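You operate a simulated robot arm through the tools that you are given. There is no shell and no other tool. Be economical: measure what you need, move in short steps, check, and stop when the job is done.

Carry out the task below with a simulated robot arm. There is one attempt and no reset: what you move stays moved.

TASK
Brush the clamped cover clean with cleaner, then release it onto the short mat.
Fine: brush back on the ledge, wash tray lid shut; leave the other cover. Where these are worked on the way, their far stop is far enough and under half their travel is too little: wash tray lid. What is to be rubbed or washed off counts as gone when no trace of it is left.

Only the result counts: the job must be done as asked and must still hold three seconds after the hand-in. Knocking over, shifting, dropping, spilling or breaking anything else fails it. A push-on lid holds only when it is set on centred and level and pressed home; a screw cap is set on level and turned clockwise until tight.

THE ROBOT
A 7-joint arm with a two-finger parallel gripper on a trunk, on a base that drives. Base frame: it is fixed to the floor where the robot stands at the start and does not move with it; the origin is under the middle of the robot, x ahead of it, y to its left, z up; the surface under the hand at the start is at about z = 0.84. Units: m, degrees, N and s.
With the tool pointing down near the work surface it reaches from about 0.36 to 0.76 m from the robot's upright axis, wherever it stands. Its first joint turns from -143.0 to 143.0 degrees. Places, roughly: blue pad [0.5, 0, 0.9]; clamp lever [0.6, -0.3, 0.9]; ledge of the wash tray [0.6, 0, 0.9]; short rubber mat [0.7, -0.2, 0.8]; wash tray lid [0.5, 0, 0.9]. Payload 3 kg.
The tool frame sits at the grasp point between the pads (the TCP): z along the fingers, y along the line on which they close. The tips reach 0.03 m beyond it. The gripper opens to 0.094 m. The fingers are 0.028 m wide and 0.01 m thick; the gripper's body (0.05 by 0.096 m) begins 0.055 m behind the TCP.
Orientation is that of the tool frame in the base frame, as [roll, pitch, yaw] about the fixed x, y, z axes, in that order (R = Rz(yaw) Ry(pitch) Rx(roll)). With the fingers straight down and closing along the base's y, the tool's x points along the base's -x, its y along +y and its z along -z.

THE INTERFACE
- The arm moves only by the tool servo_tool. Its argument "increments" is a list of rows, each an object (a shift or turn left out is 0, a gripper value left out holds the last) with "fingers": the finger opening in m, from 0 to 0.094; "linear": the shift along the base's x, y, z in units of 30 mm (1.0 is 30 mm), a list of three; "rot": the turn, a rotation vector about the base's x, y, z in units of 5 degrees (1.0 is 5 degrees), a list of three. In form: [{"fingers": fingers, "linear": [x, y, z], "rot": [wx, wy, wz]}, ...]. A call has 1 to 20 rows; each row shifts and turns the commanded pose from where the row before left it. A call with a number of a shift or a turn outside -1 to 1 is refused whole. Rows are played at 5 a second. More than 0.05 m and 8.6 degrees between two rows, or a gripper value outside its range, and nothing of the call is played. A pose out of reach is approached as far as the arm can. The call stops where the force on the tool passes 40 N (or 10 N more than at its start, if that is more) or the arm is blocked; 0.2 s more then pass. Each finger travels about 0.045 m/s and halts on what it meets, pressing with about 37 N; the grip force reading is that of the motor and also rises with nothing between the fingers. The clock runs only during rows and for 0.2 s after the last one: add rows that do not move to give the fingers time. The reply holds the time, the measured pose of the TCP, the force on the tool along the base axes, the opening and the grip force, in the units named above and with some noise, with the torque about the TCP (base axes, N m) and any sound that the robot's microphone picked up.
- Cameras (640 x 400 px; columns grow to the right, rows downward): "scene" is now at [0.0488, 0.1173, 1.7251]; the picture's right is [-0.28, -0.96, -0.00], its down [-0.74, 0.21, -0.64] and it looks along [0.61, -0.18, -0.77] (base axes); focal length 283 px, centre (320, 200). "wrist" rides on the gripper at [0.076, 0.014, -0.103] in the tool frame; the picture's right is [-0.18, 0.98, 0.00], its down [-0.75, -0.14, -0.64] and it looks along [-0.63, -0.12, 0.77] (tool axes); focal length 243 px, centre (320, 200). There is no depth. A picture from a camera that has moved, and an enlarged one, comes with that camera's place and axes in the base frame and with its lens.
- capture(camera): a new picture of that camera. It takes no simulated time.
- raise_lower(by): slides the trunk up (or, below 0, down) by that many m; the arm and the scene camera ride with it, the base frame stays. It gives what a move gives, with no picture.
- roll_base(legs): drives the robot by 1 to 6 legs, each [ahead, left, turn to the left] in m, m and degrees, along the robot's own axes; the way and the turn of a leg run together, so that a leg with both is an arc; at most 1.5 m and 180 degrees a leg. The arm and the cameras ride along, it lands a little off, and it stops where it bumps. It gives what a move gives.
- aim_head(pan, tilt): turns the head with the scene camera to pan (to the left, within 143 degrees either way) and tilt (down, from -29 to 69), counted from straight ahead of the robot. It gives what a move gives.
- close_up(camera, box): a new picture of the part [left, top, right, bottom] of that camera's present view, enlarged. It takes no simulated time.
- sign_off(): hands the job in; it is judged then, once.

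Go step by step. Nothing tells you exact positions but the pictures and the camera data: compare them with the known pose of the tool, close in by small moves and look again before you grip or let go. The budget is 120 turns and 98 pictures, counting those below and the enlarged ones. Unless the task says otherwise, let go and move clear before handing in, and close with one line.

The tools are called after "Call:" as a command line: name --argument value ..., lists and objects as JSON in quotes. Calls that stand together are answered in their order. servo_tool: Moves the arm, as the interface text tells. Its arguments: {"type":"object","properties":{"increments":{"type":"array","items":{"type":"object","properties":{"fingers":{"type":"number"},"linear":{"type":"array","items":{"type":"number"}},"rot":{"type":"array","items":{"type":"number"}}}}}},"required":["increments"]} The other tools are called the same way: raise_lower (by) slides the trunk up or down; roll_base (legs) drives the base; aim_head (pan, tilt) turns the head that bears the scene camera; capture (camera) takes a picture; close_up (camera, box) takes an enlarged picture of a part of a camera's view; sign_off () hands the job in.

At the start:

```text
t: 0.0
position: [0.5586, -0.3419, 1.2044]
orientation: [179.9, -0.2, -180.0]
contact_force: [0.0, 0.0, -0.2]
wrist_torque: [0.01, -0.04, 0.0]
gripper_width: 0.0942
grasp_force: 0.0
trunk travel left (down, up): [-0.175, 0.215]
robot x, y, heading: [0.0018, 0.0018, 0.3]
head pan, tilt: [-16.1, 50.1]
```

scene: 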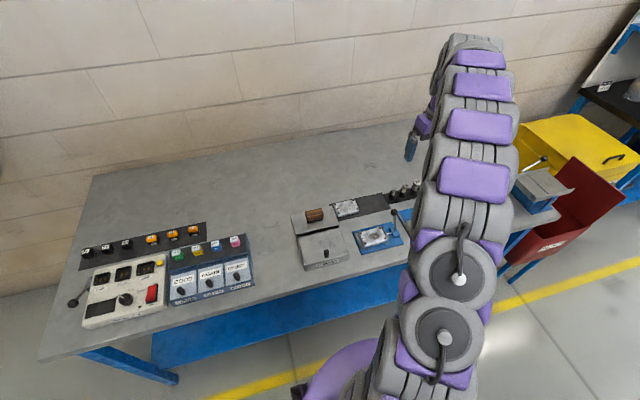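
wrist: 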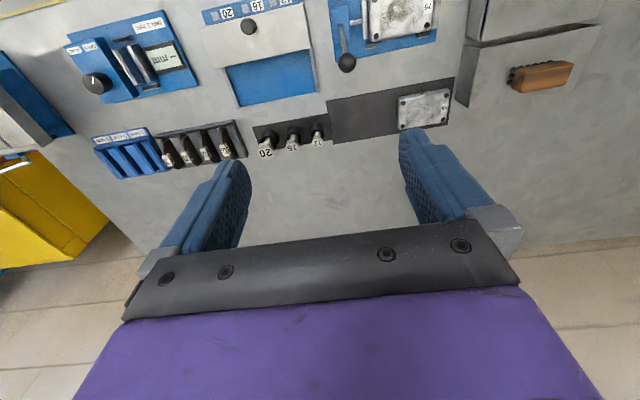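

I see a wash tray with a brush on its ledge, a blue pad with a clamped cover and a lever, and a mat with another cover. I'll look closer first.

Call:
close_up --camera "scene" --box '[270, 170, 430, 280]'

Call:
close_up --camera "wrist" --box '[220, 0, 620, 160]'

```text
3.64 times, centred on (350, 225) of scene
camera zoom: at [0.0488, 0.1173, 1.7251], right [-0.28, -0.96, 0.0], down [-0.74, 0.21, -0.64], along [0.61, -0.18, -0.77], focal length 1029 px, centre (211, 109)
```

zoom: 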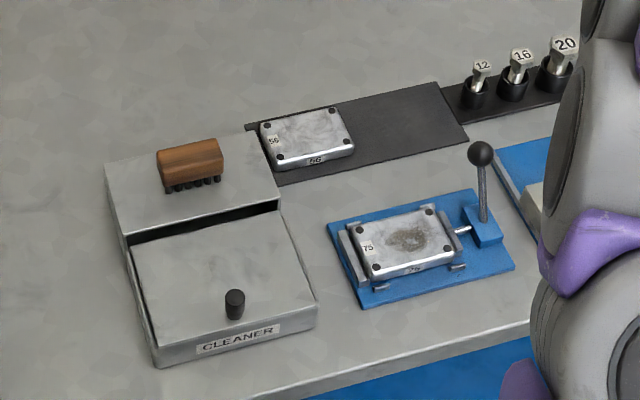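

```text
1.60 times, centred on (420, 80) of wrist
camera zoom: at [0.483, -0.3284, 1.3068], right [0.18, 0.98, 0.0], down [0.75, -0.14, 0.64], along [0.63, -0.12, -0.77], focal length 388 px, centre (160, 392)
```

zoom: 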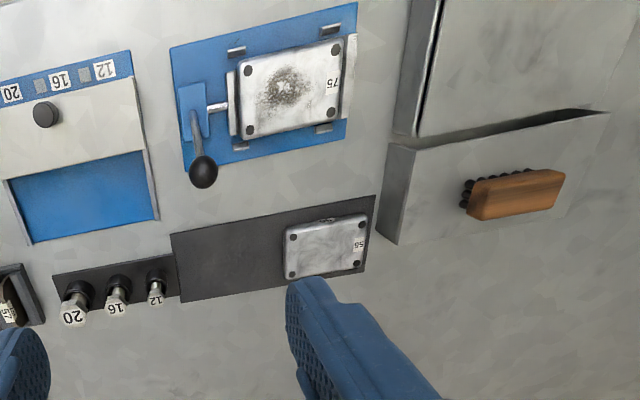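

The lid mechanism isn't clear yet. I'll move the arm left and high for a wrist view of the tray.

Call:
servo_tool --increments '[{"linear": [-1, 1, 0], "fingers": 0.094}, {"linear": [-1, 1, 0]}, {"linear": [-1, 1, 0]}, {"linear": [-0.5, 1, 0]}, {"linear": [0, 1, 0]}, {"linear": [0, 1, 0]}, {"linear": [0, 1, 0]}, {"linear": [0, 1, 0]}]'

Call:
capture --camera "wrist"

Call:
capture --camera "scene"

```text
t: 1.8
position: [0.4539, -0.0992, 1.2059]
orientation: [-179.9, 0.1, -180.0]
contact_force: [0.2, -0.1, -0.2]
wrist_torque: [0.0, 0.03, -0.03]
gripper_width: 0.0938
grasp_force: 0.1
trunk travel left (down, up): [-0.175, 0.215]
robot x, y, heading: [-0.0015, -0.0012, -0.4]
head pan, tilt: [-16.1, 50.1]
```

```text
93 pictures are left
camera wrist: at [0.377, -0.0846, 1.3083], right [0.18, 0.98, 0.0], down [0.75, -0.14, 0.64], along [0.63, -0.12, -0.77], focal length 243 px, centre (320, 200)
```

wrist: 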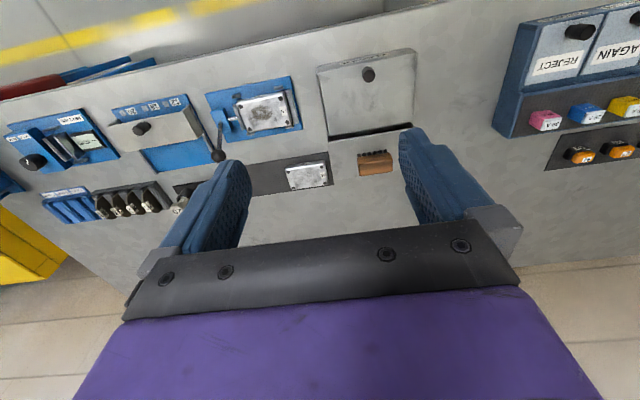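

```text
92 pictures are left
camera scene: at [0.0476, 0.1219, 1.7248], right [-0.28, -0.96, 0.0], down [-0.74, 0.21, -0.64], along [0.61, -0.18, -0.77], focal length 283 px, centre (320, 200)
```

scene: 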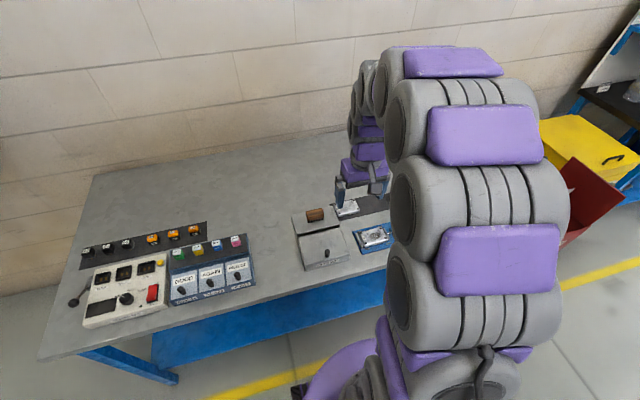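

Call:
close_up --camera "scene" --box '[280, 195, 400, 275]'

Call:
close_up --camera "wrist" --box '[180, 20, 440, 210]'

```text
5.00 times, centred on (340, 235) of scene
camera zoom: at [0.0476, 0.1219, 1.7248], right [-0.28, -0.96, 0.0], down [-0.74, 0.21, -0.64], along [0.61, -0.18, -0.77], focal length 1416 px, centre (220, 25)
```

zoom: 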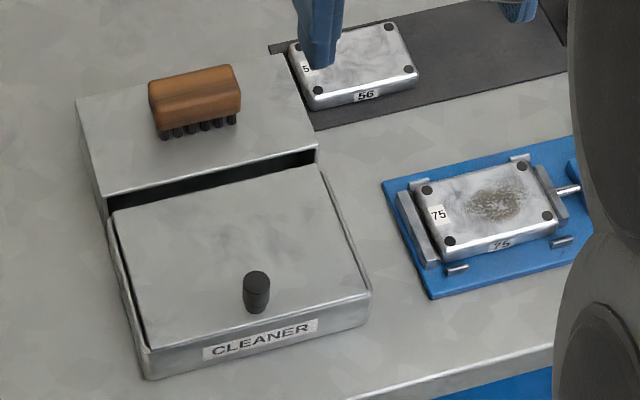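

```text
2.11 times, centred on (310, 115) of wrist
camera zoom: at [0.377, -0.0846, 1.3083], right [0.18, 0.98, 0.0], down [0.75, -0.14, 0.64], along [0.63, -0.12, -0.77], focal length 511 px, centre (341, 379)
```

zoom: 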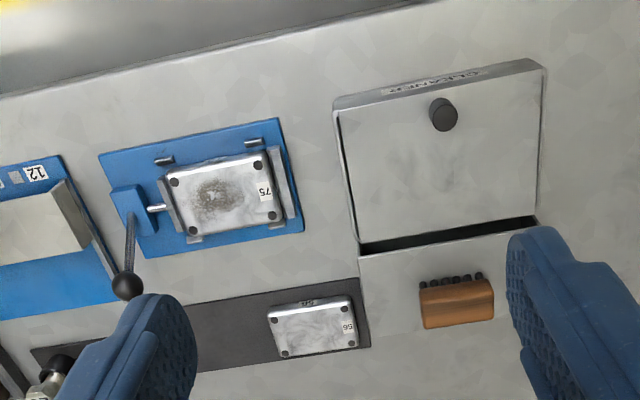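

The ledge top is at z≈0.90 and overhangs a gap, so the lid should slide +x under it. The knob is near (0.481, -0.031). I'll go above it and look.

Call:
servo_tool --increments '[{"linear": [0.3, 0.75, -1], "fingers": 0.06}, {"linear": [0.3, 0.75, -1]}, {"linear": [0.3, 0.77, -1]}, {"linear": [0, 0, -1]}, {"linear": [0, 0, -1]}, {"linear": [0, 0, -1]}]'

Call:
capture --camera "wrist"

Call:
close_up --camera "scene" --box '[270, 180, 400, 280]'

```text
t: 3.2
position: [0.4817, -0.0325, 1.0259]
orientation: [180.0, 0.1, 180.0]
contact_force: [1.4, -0.4, -0.2]
wrist_torque: [0.02, 0.02, -0.02]
gripper_width: 0.0599
grasp_force: 0.1
trunk travel left (down, up): [-0.175, 0.215]
robot x, y, heading: [0.003, -0.0002, 0.2]
head pan, tilt: [-16.1, 50.1]
```

```text
89 pictures are left
camera wrist: at [0.4041, -0.0181, 1.1275], right [0.18, 0.98, 0.0], down [0.75, -0.14, 0.64], along [0.63, -0.12, -0.77], focal length 243 px, centre (320, 200)
```

wrist: 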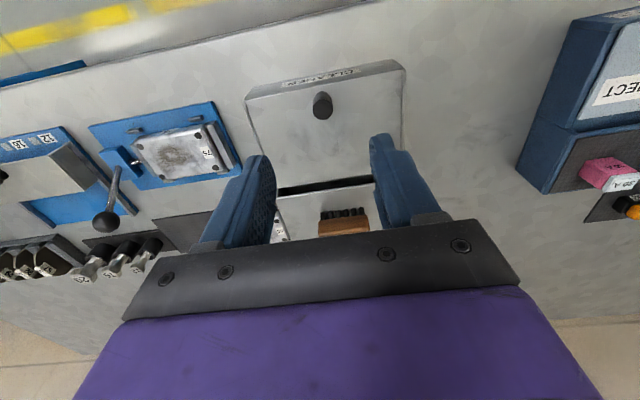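

```text
4.00 times, centred on (335, 230) of scene
camera zoom: at [0.0494, 0.1205, 1.7249], right [-0.28, -0.96, 0.0], down [-0.74, 0.21, -0.64], along [0.61, -0.18, -0.77], focal length 1132 px, centre (260, 80)
```

zoom: 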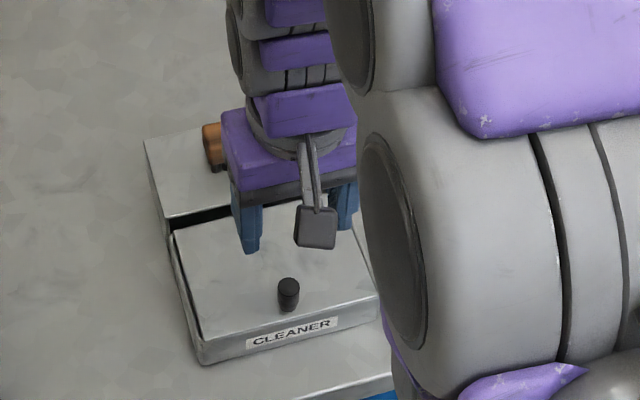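

Call:
close_up --camera "wrist" --box '[230, 50, 430, 250]'

```text
2.00 times, centred on (330, 150) of wrist
camera zoom: at [0.4041, -0.0181, 1.1275], right [0.18, 0.98, 0.0], down [0.75, -0.14, 0.64], along [0.63, -0.12, -0.77], focal length 485 px, centre (300, 300)
```

zoom: 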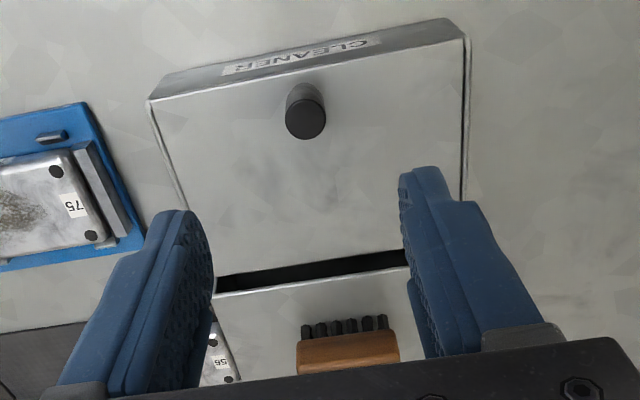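

The knob is at about (0.481, -0.030) with its top near z 0.914. I'll descend and grip its upper part.

Call:
servo_tool --increments '[{"linear": [0, 0.08, -1]}, {"linear": [0, 0, -1]}, {"linear": [0, 0, -1]}, {"linear": [0, 0, -0.17]}, {"fingers": 0.0}, {}, {}, {}, {}]'

Call:
close_up --camera "wrist" --box '[180, 0, 480, 250]'

```text
t: 5.2
position: [0.4797, -0.0294, 0.9303]
orientation: [180.0, 0.0, 180.0]
contact_force: [-0.5, 0.2, -0.4]
wrist_torque: [0.03, 0.02, 0.03]
gripper_width: 0.0172
grasp_force: 45.2
trunk travel left (down, up): [-0.175, 0.215]
robot x, y, heading: [-0.0029, 0.0039, -0.1]
head pan, tilt: [-16.1, 50.1]
```

```text
1.60 times, centred on (330, 125) of wrist
camera zoom: at [0.4029, -0.0154, 1.0329], right [0.18, 0.98, 0.0], down [0.75, -0.14, 0.64], along [0.63, -0.12, -0.77], focal length 388 px, centre (304, 320)
```

zoom: 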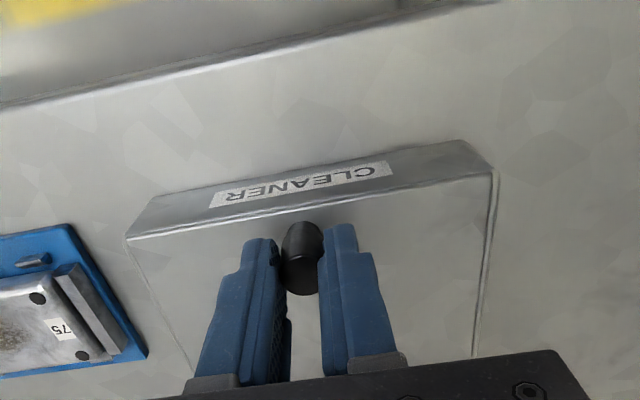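

Knob gripped (17 mm). Now I slide it toward +x.

Call:
servo_tool --increments '[{"linear": [0.5, 0, 0]}, {"linear": [0.5, 0, 0]}, {"linear": [0.5, 0, 0]}, {"linear": [0.5, 0, 0]}, {"linear": [0.5, 0, 0]}, {"linear": [0.5, 0, 0]}, {}]'

Call:
close_up --camera "wrist" --box '[180, 0, 480, 250]'

```text
t: 6.8
position: [0.5687, -0.03, 0.9302]
orientation: [-180.0, -0.2, 180.0]
contact_force: [-11.1, -2.0, -4.9]
wrist_torque: [-0.1, 1.54, 0.02]
gripper_width: 0.0172
grasp_force: 44.9
trunk travel left (down, up): [-0.175, 0.215]
robot x, y, heading: [-0.0021, -0.0026, -0.0]
head pan, tilt: [-16.1, 50.1]
```

```text
1.60 times, centred on (330, 125) of wrist
camera zoom: at [0.4916, -0.0155, 1.0333], right [0.18, 0.98, 0.0], down [0.76, -0.14, 0.64], along [0.63, -0.12, -0.77], focal length 388 px, centre (304, 320)
```

zoom: 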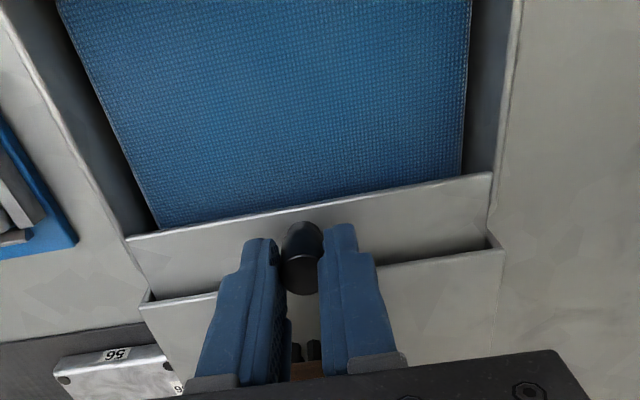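

The lid slid open and shows a blue cleaner pad. I'll nudge it to the stop, then release and rise.

Call:
servo_tool --increments '[{"linear": [0.3, 0, 0]}, {}]'

Call:
servo_tool --increments '[{"fingers": 0.06}, {}, {}, {"linear": [-0.1, 0, 0.5]}, {"linear": [0, 0, 1]}, {"linear": [-0.5, 0, 1]}, {"linear": [-0.5, 0, 1]}]'

Call:
close_up --camera "wrist" --box '[180, 0, 480, 250]'

Call:
close_up --camera "scene" --box '[270, 180, 400, 280]'

```text
t: 7.4
position: [0.5745, -0.0297, 0.9308]
orientation: [180.0, 0.0, -180.0]
contact_force: [-31.6, -2.6, 1.5]
wrist_torque: [-0.03, 1.11, 0.02]
gripper_width: 0.0172
grasp_force: 45.2
trunk travel left (down, up): [-0.175, 0.215]
robot x, y, heading: [-0.0009, -0.0014, -0.0]
head pan, tilt: [-16.1, 50.1]
```

```text
t: 9.0
position: [0.5457, -0.03, 1.0361]
orientation: [179.9, 0.1, -180.0]
contact_force: [-0.1, 0.9, 0.2]
wrist_torque: [0.01, -0.01, 0.0]
gripper_width: 0.06
grasp_force: 0.0
trunk travel left (down, up): [-0.175, 0.215]
robot x, y, heading: [0.0006, -0.0005, 0.3]
head pan, tilt: [-16.1, 50.1]
```

```text
1.60 times, centred on (330, 125) of wrist
camera zoom: at [0.4685, -0.0153, 1.1386], right [0.18, 0.98, 0.0], down [0.75, -0.14, 0.64], along [0.63, -0.12, -0.77], focal length 388 px, centre (304, 320)
```

zoom: 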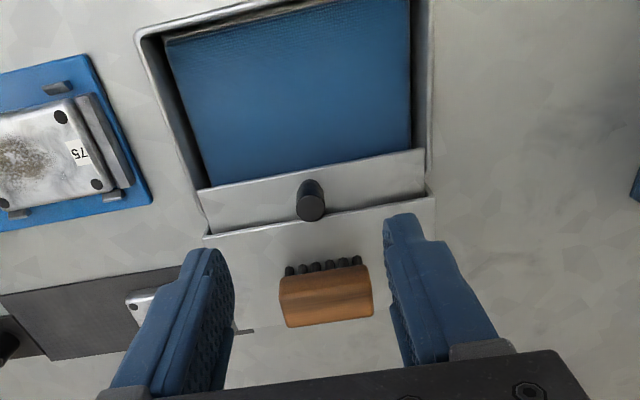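

```text
4.00 times, centred on (335, 230) of scene
camera zoom: at [0.0473, 0.1206, 1.7249], right [-0.28, -0.96, 0.0], down [-0.74, 0.21, -0.64], along [0.61, -0.18, -0.77], focal length 1132 px, centre (260, 80)
```

zoom: 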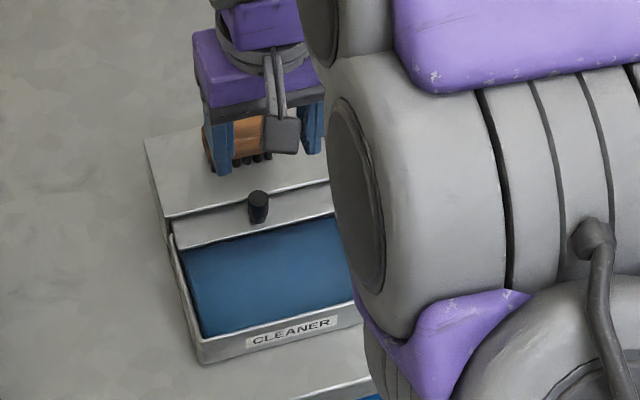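

The lid is at its stop. The brush is about 62 mm long along y, centred near (0.622, -0.030). I'll grip its wood by the ends, so I go above it first.

Call:
servo_tool --increments '[{"linear": [0.85, 0, 0], "fingers": 0.088}, {"linear": [0.85, 0, 0]}, {"linear": [0.85, 0, -0.5]}, {"linear": [0, 0, -0.5]}]'

Call:
close_up --camera "wrist" --box '[180, 0, 480, 250]'

Call:
close_up --camera "scene" --box '[290, 170, 370, 230]'

```text
t: 10.0
position: [0.6204, -0.029, 1.0057]
orientation: [-180.0, 0.0, 180.0]
contact_force: [0.2, -0.5, 0.3]
wrist_torque: [-0.01, -0.03, 0.0]
gripper_width: 0.0879
grasp_force: 0.2
trunk travel left (down, up): [-0.175, 0.215]
robot x, y, heading: [-0.0007, -0.0043, 0.0]
head pan, tilt: [-16.1, 50.1]
```

```text
1.60 times, centred on (330, 125) of wrist
camera zoom: at [0.5452, -0.0149, 1.108], right [0.18, 0.98, 0.0], down [0.75, -0.14, 0.64], along [0.63, -0.12, -0.77], focal length 388 px, centre (304, 320)
```

zoom: 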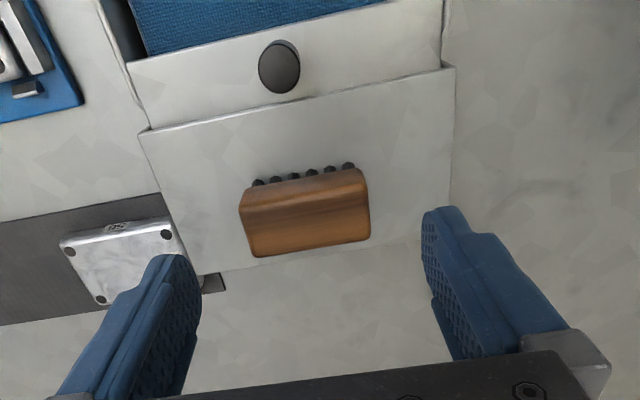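

```text
6.67 times, centred on (330, 200) of scene
camera zoom: at [0.0496, 0.1209, 1.7248], right [-0.28, -0.96, 0.0], down [-0.74, 0.21, -0.64], along [0.61, -0.18, -0.77], focal length 1887 px, centre (253, 200)
```

zoom: 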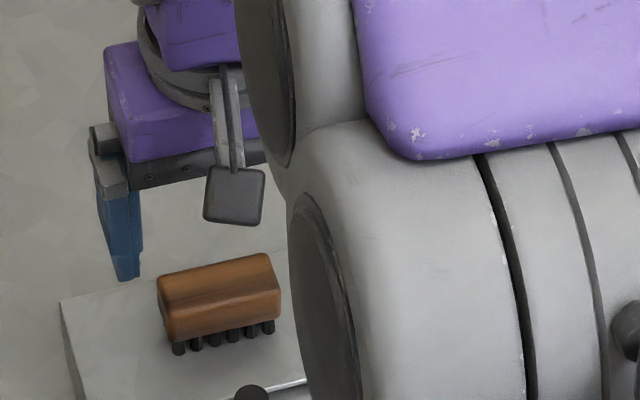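

Refined brush centre is (0.629, -0.029), wood z 0.912–0.939. I'll descend and grip.

Call:
servo_tool --increments '[{"linear": [0.28, 0, -0.7]}, {"linear": [0, 0, -0.7]}, {"linear": [0, 0, -0.63]}, {"fingers": 0.0}, {}, {}, {}]'

Call:
close_up --camera "scene" --box '[290, 170, 370, 230]'

Call:
close_up --camera "wrist" --box '[180, 50, 480, 300]'

```text
t: 11.6
position: [0.6308, -0.0292, 0.9445]
orientation: [180.0, 0.1, 180.0]
contact_force: [-0.4, -1.4, 4.7]
wrist_torque: [-0.07, 0.02, -0.01]
gripper_width: 0.0609
grasp_force: 37.4
trunk travel left (down, up): [-0.175, 0.215]
robot x, y, heading: [-0.0007, 0.0019, 0.1]
head pan, tilt: [-16.1, 50.1]
```

```text
6.67 times, centred on (330, 200) of scene
camera zoom: at [0.0488, 0.1207, 1.7249], right [-0.28, -0.96, 0.0], down [-0.74, 0.21, -0.64], along [0.61, -0.18, -0.77], focal length 1887 px, centre (253, 200)
```

zoom: 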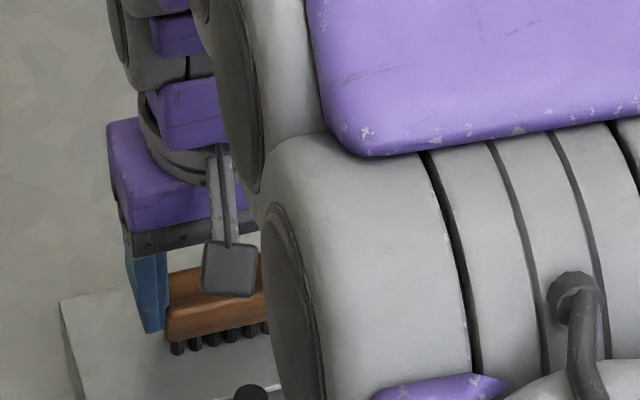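

```text
1.60 times, centred on (330, 175) of wrist
camera zoom: at [0.5537, -0.0148, 1.0472], right [0.18, 0.98, 0.0], down [0.75, -0.14, 0.64], along [0.63, -0.12, -0.77], focal length 388 px, centre (304, 240)
```

zoom: 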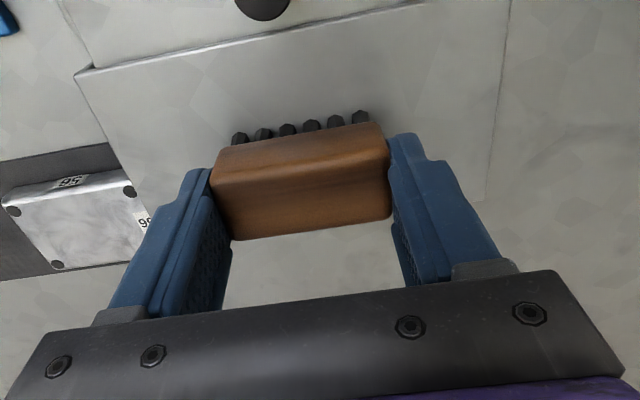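

Brush held, with bristle ends about 45 mm below the TCP. I'll lift it, move over the pad and lower it gently.

Call:
servo_tool --increments '[{"linear": [0, 0, 1]}, {"linear": [0, 0, 1]}, {"linear": [-0.85, 0, 0]}, {"linear": [-0.85, 0, 0]}, {"linear": [-0.85, 0, 0]}, {"linear": [-0.85, 0, 0]}, {"linear": [-0.85, 0, 0]}, {}, {"linear": [0, 0, -0.6]}, {"linear": [0, 0, -0.6]}, {"linear": [0, 0, -0.6]}, {"linear": [0, 0, -0.4]}]'

Call:
close_up --camera "scene" --box '[280, 190, 380, 270]'

Call:
close_up --camera "wrist" --box '[180, 50, 480, 300]'

```text
t: 14.2
position: [0.5037, -0.0296, 0.9372]
orientation: [-180.0, -0.1, -180.0]
contact_force: [0.0, 0.1, -0.2]
wrist_torque: [-0.02, 0.0, 0.0]
gripper_width: 0.0609
grasp_force: 37.1
trunk travel left (down, up): [-0.175, 0.215]
robot x, y, heading: [-0.0001, 0.0033, -0.4]
head pan, tilt: [-16.1, 50.1]
```

```text
5.00 times, centred on (330, 230) of scene
camera zoom: at [0.0493, 0.1206, 1.7249], right [-0.28, -0.96, 0.0], down [-0.74, 0.21, -0.64], along [0.61, -0.18, -0.77], focal length 1416 px, centre (270, 50)
```

zoom: 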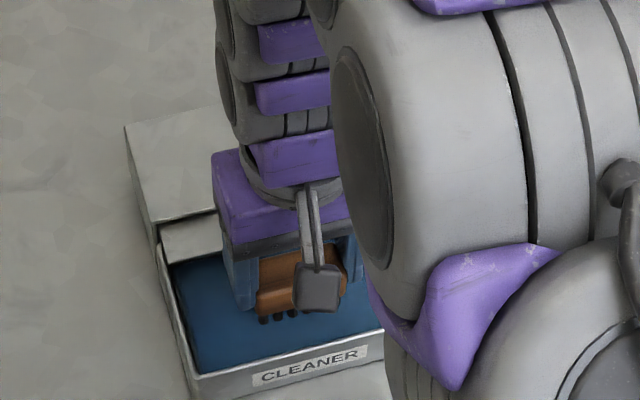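

```text
1.60 times, centred on (330, 175) of wrist
camera zoom: at [0.4266, -0.0157, 1.0401], right [0.18, 0.98, 0.0], down [0.75, -0.14, 0.64], along [0.63, -0.12, -0.77], focal length 388 px, centre (304, 240)
```

zoom: 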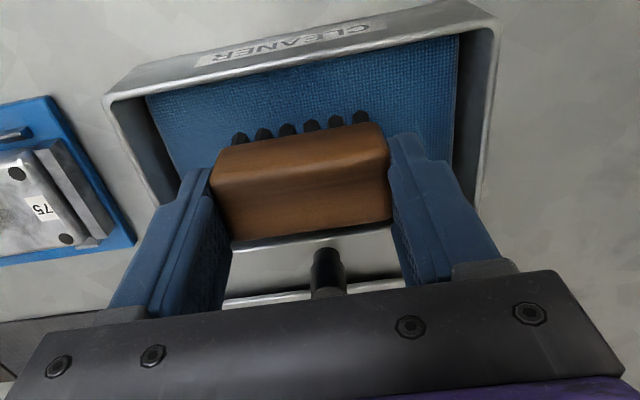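

Call:
servo_tool --increments '[{"linear": [0, 0, -0.2]}, {"linear": [0, 0, -0.2]}, {"linear": [0, 0, -0.15]}, {"linear": [0, 0, -0.15]}, {"linear": [0, 0, -0.1]}, {}]'

```text
t: 15.6
position: [0.5027, -0.0308, 0.9141]
orientation: [179.9, -0.1, 180.0]
contact_force: [0.2, 0.0, -1.1]
wrist_torque: [0.0, -0.02, 0.0]
gripper_width: 0.0608
grasp_force: 36.6
trunk travel left (down, up): [-0.175, 0.215]
robot x, y, heading: [-0.0005, -0.0007, -0.0]
head pan, tilt: [-16.1, 50.1]
```

Call:
servo_tool --increments '[{"linear": [0, 0, -0.1]}, {"linear": [0, 0, -0.1]}, {"linear": [0, 0, -0.1]}, {}]'

Call:
close_up --camera "wrist" --box '[180, 50, 480, 300]'

```text
t: 16.6
position: [0.5026, -0.03, 0.9053]
orientation: [-179.9, 0.2, 180.0]
contact_force: [3.0, -0.1, 31.4]
wrist_torque: [-0.06, -0.1, -0.03]
gripper_width: 0.0609
grasp_force: 36.9
trunk travel left (down, up): [-0.175, 0.215]
robot x, y, heading: [0.002, 0.0015, -0.1]
head pan, tilt: [-16.1, 50.1]
```

```text
1.60 times, centred on (330, 175) of wrist
camera zoom: at [0.4255, -0.0156, 1.0091], right [0.18, 0.98, 0.0], down [0.75, -0.14, 0.64], along [0.63, -0.12, -0.76], focal length 388 px, centre (304, 240)
```

zoom: 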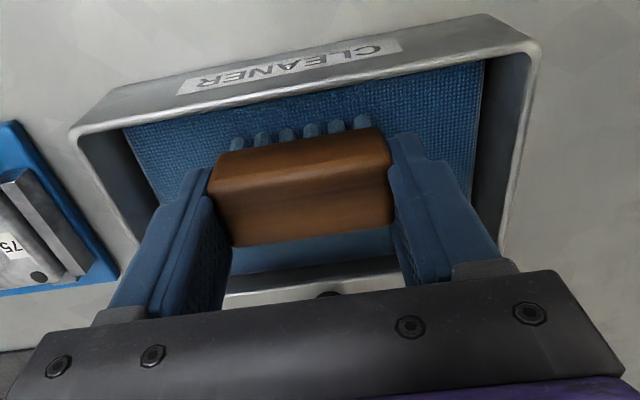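

The bristles turned blue, so the brush is loaded. I'll lift and carry it over the clamped cover.

Call:
servo_tool --increments '[{"linear": [0, 0, 0.7]}, {"linear": [0, 0, 1]}, {"linear": [0, 0, 1]}, {"linear": [0, 0, 1]}, {"linear": [0.1, -0.9, 0]}, {"linear": [0.1, -0.9, 0]}, {"linear": [0.1, -0.9, 0]}, {"linear": [0.1, -0.9, 0]}, {"linear": [0.08, -0.9, 0]}, {"linear": [0, -0.8, 0]}, {"linear": [0, -0.8, 0]}, {}]'

Call:
capture --camera "wrist"

Call:
capture --camera "scene"

```text
t: 19.2
position: [0.5175, -0.2142, 1.0159]
orientation: [180.0, 0.0, -180.0]
contact_force: [0.0, 0.3, -0.8]
wrist_torque: [-0.01, 0.01, -0.01]
gripper_width: 0.061
grasp_force: 37.2
trunk travel left (down, up): [-0.175, 0.215]
robot x, y, heading: [-0.0031, -0.0001, -0.1]
head pan, tilt: [-16.1, 50.1]
```

```text
75 pictures are left
camera wrist: at [0.441, -0.2001, 1.1192], right [0.18, 0.98, 0.0], down [0.75, -0.14, 0.64], along [0.63, -0.12, -0.77], focal length 243 px, centre (320, 200)
```

wrist: 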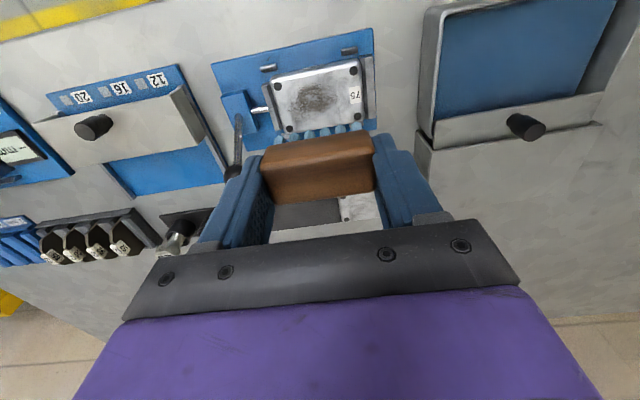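

```text
74 pictures are left
camera scene: at [0.0488, 0.1178, 1.7251], right [-0.28, -0.96, 0.0], down [-0.74, 0.21, -0.64], along [0.61, -0.18, -0.77], focal length 283 px, centre (320, 200)
```

scene: 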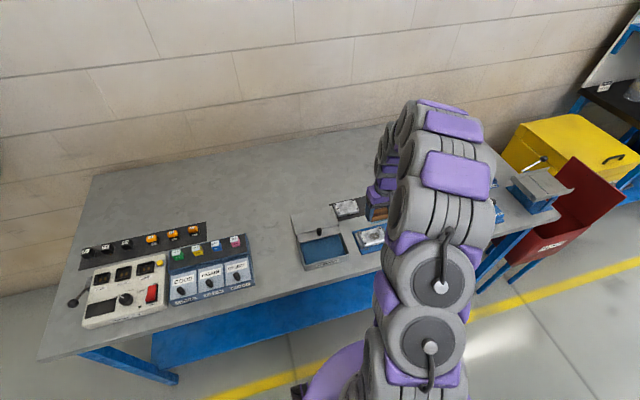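

Call:
close_up --camera "wrist" --box '[200, 20, 400, 220]'

Call:
close_up --camera "scene" --box '[340, 190, 420, 260]'

```text
2.00 times, centred on (300, 120) of wrist
camera zoom: at [0.441, -0.2001, 1.1192], right [0.18, 0.98, 0.0], down [0.75, -0.14, 0.64], along [0.63, -0.12, -0.77], focal length 485 px, centre (360, 360)
```

zoom: 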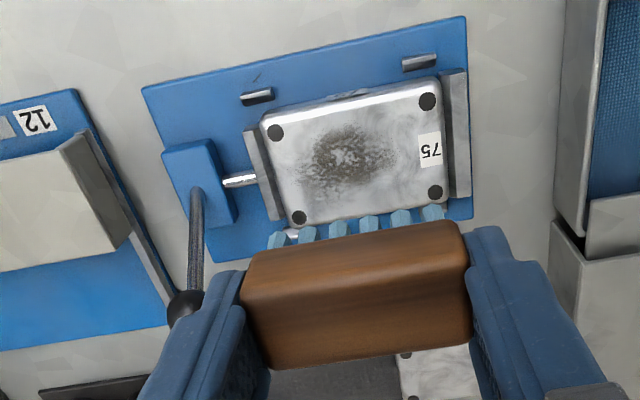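

```text
5.71 times, centred on (380, 225) of scene
camera zoom: at [0.0488, 0.1178, 1.7251], right [-0.28, -0.96, 0.0], down [-0.74, 0.21, -0.64], along [0.61, -0.18, -0.77], focal length 1618 px, centre (-23, 57)
```

zoom: 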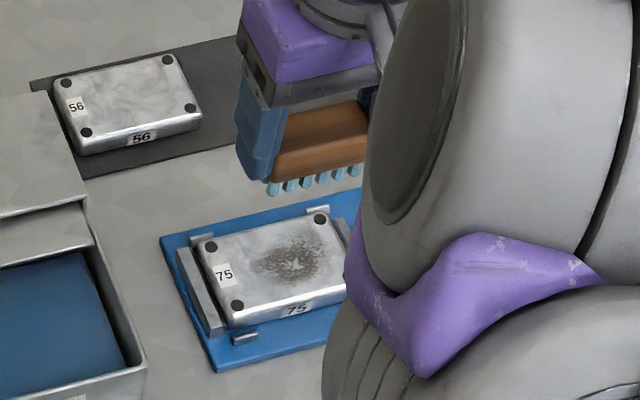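

The stain centre is about (0.516, -0.222) on a cover top near z 0.876, and the bristles span it in y. I'll lower at y≈-0.220 to stay clear of the lever ball.

Call:
servo_tool --increments '[{"linear": [0, -0.2, -0.7]}, {"linear": [0, 0, -0.7]}, {"linear": [0, 0, -0.7]}, {"linear": [0, 0, -0.6]}, {"linear": [0, 0, -0.2]}, {"linear": [0, 0, -0.1]}, {}]'

Call:
close_up --camera "wrist" --box '[200, 20, 400, 220]'

```text
t: 20.8
position: [0.5176, -0.2209, 0.9267]
orientation: [179.9, 0.0, -179.9]
contact_force: [0.3, 0.4, 0.0]
wrist_torque: [-0.02, -0.01, -0.01]
gripper_width: 0.0612
grasp_force: 36.9
trunk travel left (down, up): [-0.175, 0.215]
robot x, y, heading: [-0.0023, -0.0038, -0.1]
head pan, tilt: [-16.1, 50.1]
```

```text
2.00 times, centred on (300, 120) of wrist
camera zoom: at [0.4409, -0.2061, 1.0287], right [0.18, 0.98, 0.0], down [0.75, -0.14, 0.64], along [0.63, -0.12, -0.77], focal length 485 px, centre (360, 360)
```

zoom: 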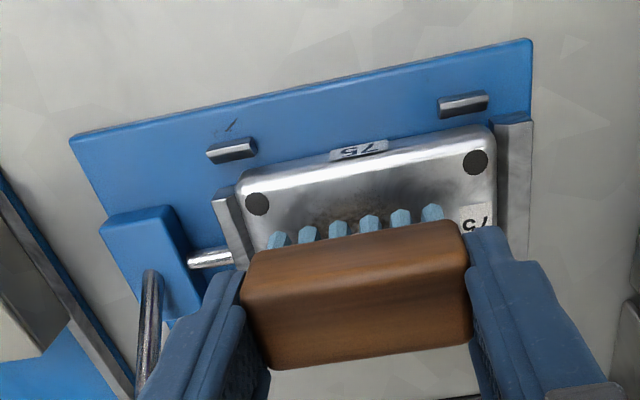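

Nearly in contact, well aligned. I'll press down gently.

Call:
servo_tool --increments '[{"linear": [0, 0, -0.1]}, {"linear": [0, 0, -0.1]}, {"linear": [0, 0, -0.07]}, {}]'

```text
t: 21.8
position: [0.5171, -0.2199, 0.9179]
orientation: [-180.0, 0.0, -179.9]
contact_force: [0.3, 0.4, -1.1]
wrist_torque: [0.01, -0.06, 0.01]
gripper_width: 0.0607
grasp_force: 36.9
trunk travel left (down, up): [-0.175, 0.215]
robot x, y, heading: [-0.0013, -0.0035, 0.0]
head pan, tilt: [-16.1, 50.1]
```

Call:
servo_tool --increments '[{"linear": [0, 0, -0.1]}, {"linear": [0, 0, -0.07]}, {}]'

```text
t: 22.6
position: [0.5167, -0.222, 0.9125]
orientation: [-179.9, 0.0, 179.9]
contact_force: [0.3, -1.2, -1.0]
wrist_torque: [-0.01, 0.01, 0.01]
gripper_width: 0.0611
grasp_force: 36.9
trunk travel left (down, up): [-0.175, 0.215]
robot x, y, heading: [-0.0016, 0.0, 0.0]
head pan, tilt: [-16.1, 50.1]
```

Call:
servo_tool --increments '[{"linear": [0, 0, -0.07]}, {"linear": [0, 0, -0.07]}, {}]'

Call:
close_up --camera "wrist" --box '[200, 20, 400, 220]'

```text
t: 23.4
position: [0.5172, -0.2205, 0.9105]
orientation: [-179.9, 0.1, -180.0]
contact_force: [-0.7, -2.2, 20.3]
wrist_torque: [-0.26, 0.04, 0.0]
gripper_width: 0.0611
grasp_force: 36.8
trunk travel left (down, up): [-0.175, 0.215]
robot x, y, heading: [0.0005, 0.0011, -0.0]
head pan, tilt: [-16.1, 50.1]
```

```text
2.00 times, centred on (300, 120) of wrist
camera zoom: at [0.44, -0.2059, 1.013], right [0.18, 0.98, 0.0], down [0.75, -0.14, 0.64], along [0.63, -0.12, -0.76], focal length 485 px, centre (360, 360)
```

zoom: 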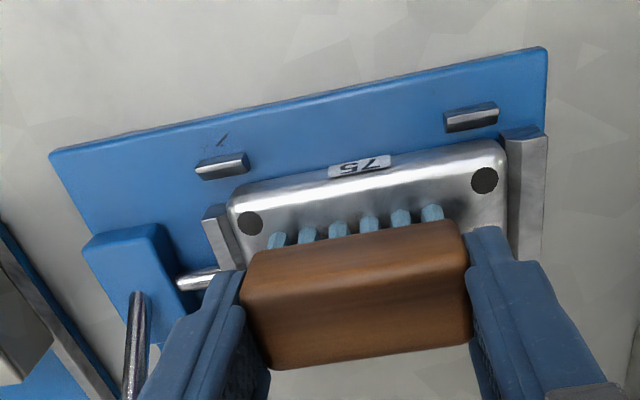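

Contact at 20 N. Now I make scrubbing strokes along x.

Call:
servo_tool --increments '[{"linear": [0.3, 0, 0]}, {"linear": [0.3, 0, 0]}, {"linear": [-0.3, 0, 0]}, {"linear": [-0.3, 0, 0]}, {"linear": [-0.3, 0, 0]}, {"linear": [-0.3, 0, 0]}, {"linear": [0.3, 0, 0]}, {"linear": [0.3, 0, 0]}, {"linear": [0.3, 0, 0]}, {"linear": [0.3, 0, 0]}, {"linear": [-0.3, 0, 0]}, {"linear": [-0.3, 0, 0]}, {"linear": [-0.3, 0, 0]}, {"linear": [-0.3, 0, 0]}, {"linear": [0.3, 0, 0]}, {"linear": [0.3, 0, 0]}]'

Call:
close_up --camera "wrist" --box '[200, 20, 400, 220]'

```text
t: 26.8
position: [0.5137, -0.2187, 0.9119]
orientation: [180.0, -0.1, 179.9]
contact_force: [-11.5, -1.8, 27.4]
wrist_torque: [-0.09, 0.41, -0.01]
gripper_width: 0.0609
grasp_force: 36.9
trunk travel left (down, up): [-0.175, 0.215]
robot x, y, heading: [-0.0011, 0.0017, 0.1]
head pan, tilt: [-16.1, 50.1]
```

```text
2.00 times, centred on (300, 120) of wrist
camera zoom: at [0.4375, -0.2046, 1.0129], right [0.18, 0.98, 0.0], down [0.75, -0.14, 0.64], along [0.63, -0.12, -0.77], focal length 485 px, centre (360, 360)
```

zoom: 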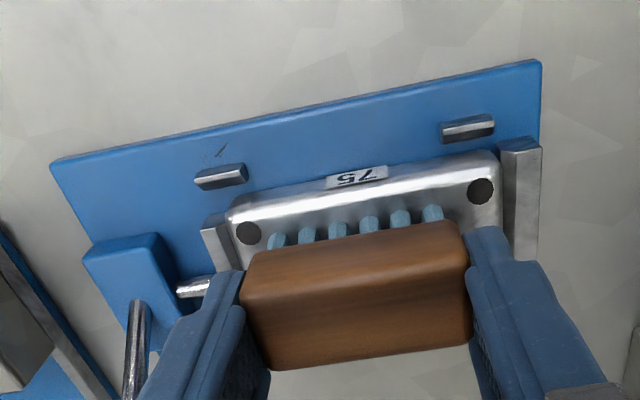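

Call:
servo_tool --increments '[{"linear": [0, 0, 1]}, {"linear": [0, 0, 1]}, {"linear": [0, 0, 1]}, {}]'

Call:
close_up --camera "wrist" --box '[240, 40, 390, 160]'

Call:
close_up --camera "scene" --box '[340, 190, 420, 260]'

```text
t: 27.8
position: [0.5173, -0.2201, 0.9996]
orientation: [-179.9, 0.0, 180.0]
contact_force: [-0.7, 0.2, 0.0]
wrist_torque: [-0.02, 0.0, 0.02]
gripper_width: 0.0609
grasp_force: 37.2
trunk travel left (down, up): [-0.175, 0.215]
robot x, y, heading: [-0.0002, -0.0003, 0.1]
head pan, tilt: [-16.1, 50.1]
```

```text
3.33 times, centred on (315, 100) of wrist
camera zoom: at [0.4413, -0.2056, 1.1017], right [0.18, 0.98, 0.0], down [0.75, -0.14, 0.64], along [0.63, -0.12, -0.77], focal length 809 px, centre (337, 533)
```

zoom: 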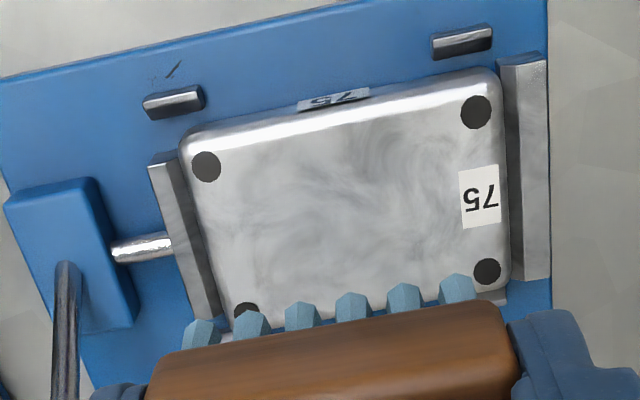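

```text
5.71 times, centred on (380, 225) of scene
camera zoom: at [0.0494, 0.119, 1.7249], right [-0.28, -0.96, 0.0], down [-0.74, 0.21, -0.64], along [0.61, -0.18, -0.77], focal length 1618 px, centre (-23, 57)
```

zoom: 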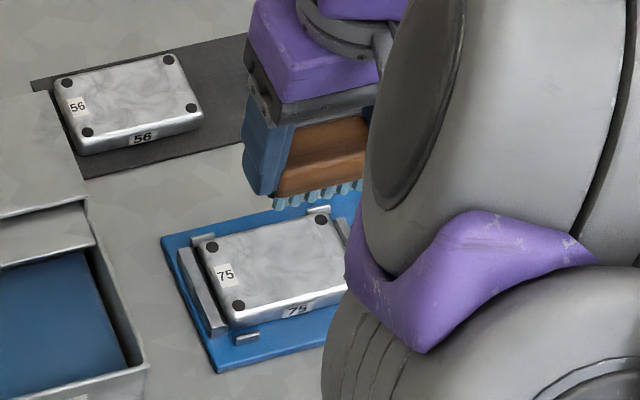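

The cover looks clean. I'll do one more pass with small y offsets to be sure.

Call:
servo_tool --increments '[{"linear": [0, 0, -1]}, {"linear": [0, 0, -1]}, {"linear": [0, 0, -0.9]}, {"linear": [0, 0, -0.1]}, {"linear": [0.3, 0.1, 0]}, {"linear": [0.3, 0.1, 0]}, {"linear": [-0.3, 0, 0]}, {"linear": [-0.3, 0, 0]}, {"linear": [-0.3, 0, 0]}, {"linear": [-0.3, 0, 0]}, {"linear": [0, -0.2, 0]}, {"linear": [0, -0.1, 0]}, {"linear": [0.3, 0, 0]}, {"linear": [0.3, 0, 0]}, {"linear": [0.3, 0, 0]}, {"linear": [0.3, 0, 0]}, {"linear": [-0.3, 0.1, 0]}, {"linear": [-0.3, 0, 0]}]'

Call:
servo_tool --increments '[{"linear": [0, 0, 1]}, {"linear": [0, 0, 1]}, {"linear": [0, 0, 1]}, {}]'

Call:
close_up --camera "wrist" --box '[240, 40, 390, 160]'

```text
t: 30.5
position: [0.4991, -0.2226, 0.9103]
orientation: [180.0, -0.1, -179.9]
contact_force: [-1.5, 11.0, 29.8]
wrist_torque: [0.2, -0.09, 0.02]
gripper_width: 0.0609
grasp_force: 37.1
trunk travel left (down, up): [-0.175, 0.215]
robot x, y, heading: [-0.0009, 0.0003, -0.0]
head pan, tilt: [-16.1, 50.1]
stopped in row 13: the force on the tool passed its limit at 42 N (the readings are from after the stop); the commanded pose is now the measured one
```

```text
t: 31.5
position: [0.4996, -0.2215, 0.9973]
orientation: [179.8, -0.2, 180.0]
contact_force: [0.2, 0.0, -0.4]
wrist_torque: [0.01, 0.01, -0.02]
gripper_width: 0.0614
grasp_force: 36.9
trunk travel left (down, up): [-0.175, 0.215]
robot x, y, heading: [-0.0006, -0.0014, -0.4]
head pan, tilt: [-16.1, 50.1]
```

```text
3.33 times, centred on (315, 100) of wrist
camera zoom: at [0.4237, -0.2083, 1.1005], right [0.18, 0.98, 0.0], down [0.76, -0.14, 0.64], along [0.63, -0.11, -0.77], focal length 809 px, centre (337, 533)
```

zoom: 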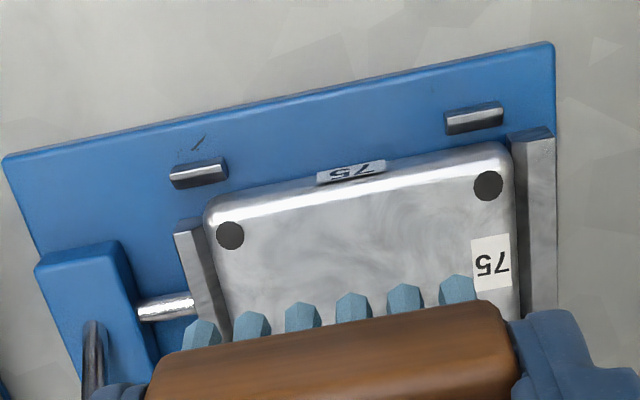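

Clean enough everywhere I can see. Now the brush goes back to the ledge.

Call:
servo_tool --increments '[{"linear": [0.54, 0.8, 0.05]}, {"linear": [0.54, 0.8, 0]}, {"linear": [0.54, 0.8, 0]}, {"linear": [0.54, 0.8, 0]}, {"linear": [0.54, 0.8, 0]}, {"linear": [0.54, 0.8, 0]}, {"linear": [0.54, 0.8, 0]}, {"linear": [0.54, 0.8, 0]}, {}, {"linear": [0, 0, -0.7]}, {"linear": [0, 0, -0.6]}, {}]'

Call:
close_up --camera "scene" --box '[330, 180, 430, 260]'

Call:
close_up --camera "wrist" --box '[180, 50, 480, 300]'

```text
t: 34.1
position: [0.6287, -0.0302, 0.9614]
orientation: [179.7, -0.3, -180.0]
contact_force: [0.2, 0.2, -1.2]
wrist_torque: [0.01, -0.01, 0.01]
gripper_width: 0.0609
grasp_force: 37.1
trunk travel left (down, up): [-0.175, 0.215]
robot x, y, heading: [-0.0031, 0.0006, -0.0]
head pan, tilt: [-16.1, 50.1]
```

```text
5.00 times, centred on (380, 220) of scene
camera zoom: at [0.0498, 0.121, 1.7249], right [-0.28, -0.96, 0.0], down [-0.74, 0.21, -0.64], along [0.61, -0.18, -0.77], focal length 1416 px, centre (20, 100)
```

zoom: 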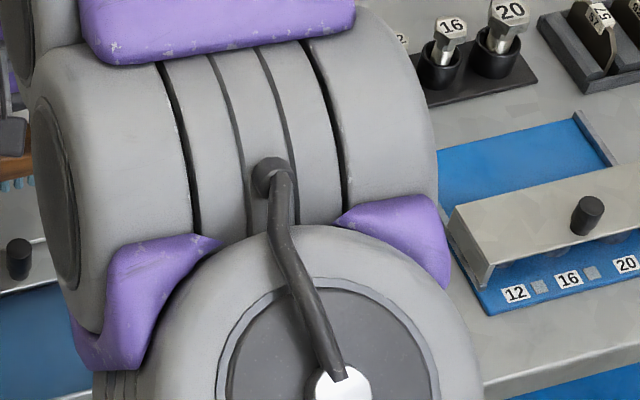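

```text
1.60 times, centred on (330, 175) of wrist
camera zoom: at [0.5526, -0.0155, 1.0635], right [0.18, 0.98, 0.0], down [0.76, -0.14, 0.64], along [0.63, -0.12, -0.77], focal length 388 px, centre (304, 240)
```

zoom: 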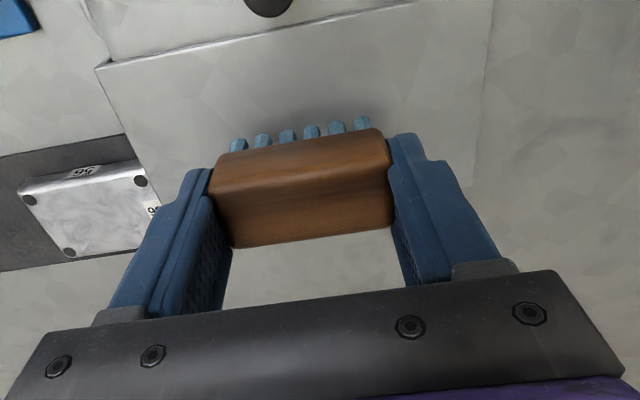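

Call:
servo_tool --increments '[{"linear": [0, 0, -0.3]}, {"linear": [0, 0, -0.15]}, {"linear": [0, 0, -0.1]}, {}]'

```text
t: 35.1
position: [0.6286, -0.0287, 0.943]
orientation: [179.8, -0.3, -180.0]
contact_force: [-0.1, -0.4, -0.2]
wrist_torque: [0.0, 0.0, -0.01]
gripper_width: 0.0607
grasp_force: 37.1
trunk travel left (down, up): [-0.175, 0.215]
robot x, y, heading: [-0.0013, -0.0031, 0.1]
head pan, tilt: [-16.1, 50.1]
```

Call:
servo_tool --increments '[{"linear": [0, 0, -0.07]}, {}]'

```text
t: 35.7
position: [0.6292, -0.0301, 0.9419]
orientation: [179.9, -0.3, 179.9]
contact_force: [0.3, 0.0, -0.7]
wrist_torque: [-0.01, 0.0, -0.01]
gripper_width: 0.0613
grasp_force: 36.7
trunk travel left (down, up): [-0.175, 0.215]
robot x, y, heading: [0.0011, 0.0029, 0.1]
head pan, tilt: [-16.1, 50.1]
```

Call:
servo_tool --increments '[{"linear": [0, 0, -0.07]}, {}]'

```text
t: 36.3
position: [0.6304, -0.0292, 0.9417]
orientation: [179.9, -0.1, -180.0]
contact_force: [1.7, 0.3, 12.4]
wrist_torque: [-0.28, -0.12, -0.01]
gripper_width: 0.061
grasp_force: 36.9
trunk travel left (down, up): [-0.175, 0.215]
robot x, y, heading: [0.0002, -0.0028, -0.0]
head pan, tilt: [-16.1, 50.1]
```

Contact with the ledge. I'll open and lift away.

Call:
servo_tool --increments '[{"fingers": 0.09}, {}, {}, {"linear": [0, 0, 0.5]}, {"linear": [0, 0, 1]}, {"linear": [0, 0, 1]}, {"linear": [-0.8, 0, 0], "fingers": 0.06}, {"linear": [-0.8, 0, 0]}]'

Call:
close_up --camera "wrist" --box '[180, 0, 480, 250]'

Call:
close_up --camera "scene" --box '[270, 180, 400, 280]'

```text
t: 38.1
position: [0.5808, -0.0301, 1.0153]
orientation: [179.8, -0.3, -179.8]
contact_force: [-0.4, -0.5, -0.1]
wrist_torque: [0.03, -0.01, -0.02]
gripper_width: 0.0599
grasp_force: 0.1
trunk travel left (down, up): [-0.175, 0.215]
robot x, y, heading: [-0.0039, -0.0057, 0.0]
head pan, tilt: [-16.1, 50.1]
```

```text
1.60 times, centred on (330, 125) of wrist
camera zoom: at [0.5044, -0.0156, 1.1184], right [0.18, 0.98, 0.0], down [0.76, -0.14, 0.64], along [0.63, -0.12, -0.77], focal length 388 px, centre (304, 320)
```

zoom: 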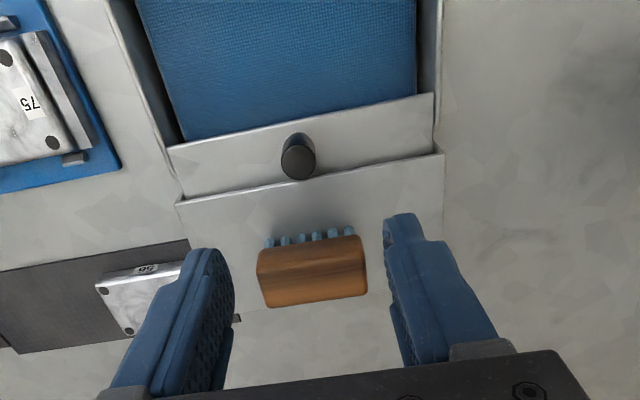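

```text
4.00 times, centred on (335, 230) of scene
camera zoom: at [0.0483, 0.1211, 1.7249], right [-0.28, -0.96, 0.0], down [-0.74, 0.21, -0.64], along [0.61, -0.18, -0.77], focal length 1132 px, centre (260, 80)
```

zoom: 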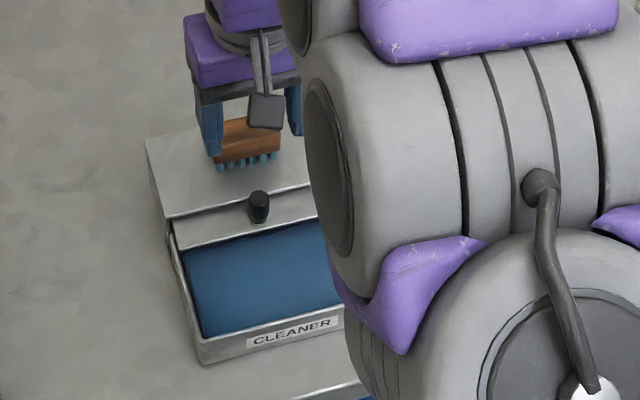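

The brush is standing on the ledge. Next I grip the knob again and close the lid.

Call:
servo_tool --increments '[{"linear": [-0.21, 0, -0.9]}, {"linear": [0, 0, -0.9]}, {"linear": [0, 0, -1]}, {"fingers": 0.0}, {}, {}, {}, {"linear": [-0.5, 0, 0]}, {"linear": [-0.5, 0, 0]}, {"linear": [-0.5, 0, 0]}, {"linear": [-0.5, 0, 0]}, {"linear": [-0.5, 0, 0]}, {"linear": [-0.5, 0, 0]}, {"linear": [-0.2, 0, 0]}, {}]'

Call:
close_up --camera "wrist" --box '[180, 0, 480, 250]'

```text
t: 41.3
position: [0.4835, -0.0306, 0.9305]
orientation: [179.7, -0.1, 180.0]
contact_force: [31.8, -0.1, 2.0]
wrist_torque: [-0.33, -0.93, -0.01]
gripper_width: 0.0175
grasp_force: 44.8
trunk travel left (down, up): [-0.175, 0.215]
robot x, y, heading: [-0.0037, -0.001, -0.0]
head pan, tilt: [-16.1, 50.1]
```

```text
1.60 times, centred on (330, 125) of wrist
camera zoom: at [0.4058, -0.0159, 1.0331], right [0.18, 0.98, 0.0], down [0.76, -0.14, 0.64], along [0.63, -0.12, -0.77], focal length 388 px, centre (304, 320)
```

zoom: 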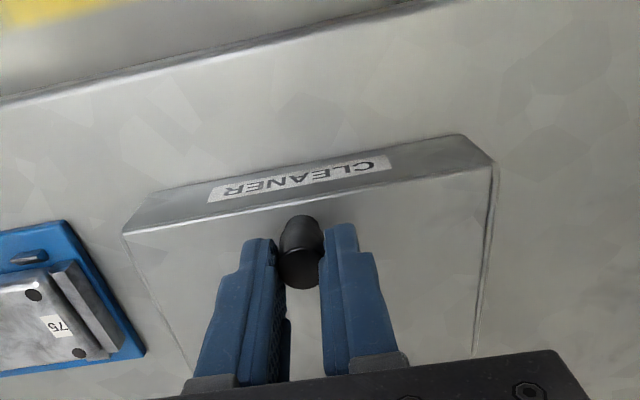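

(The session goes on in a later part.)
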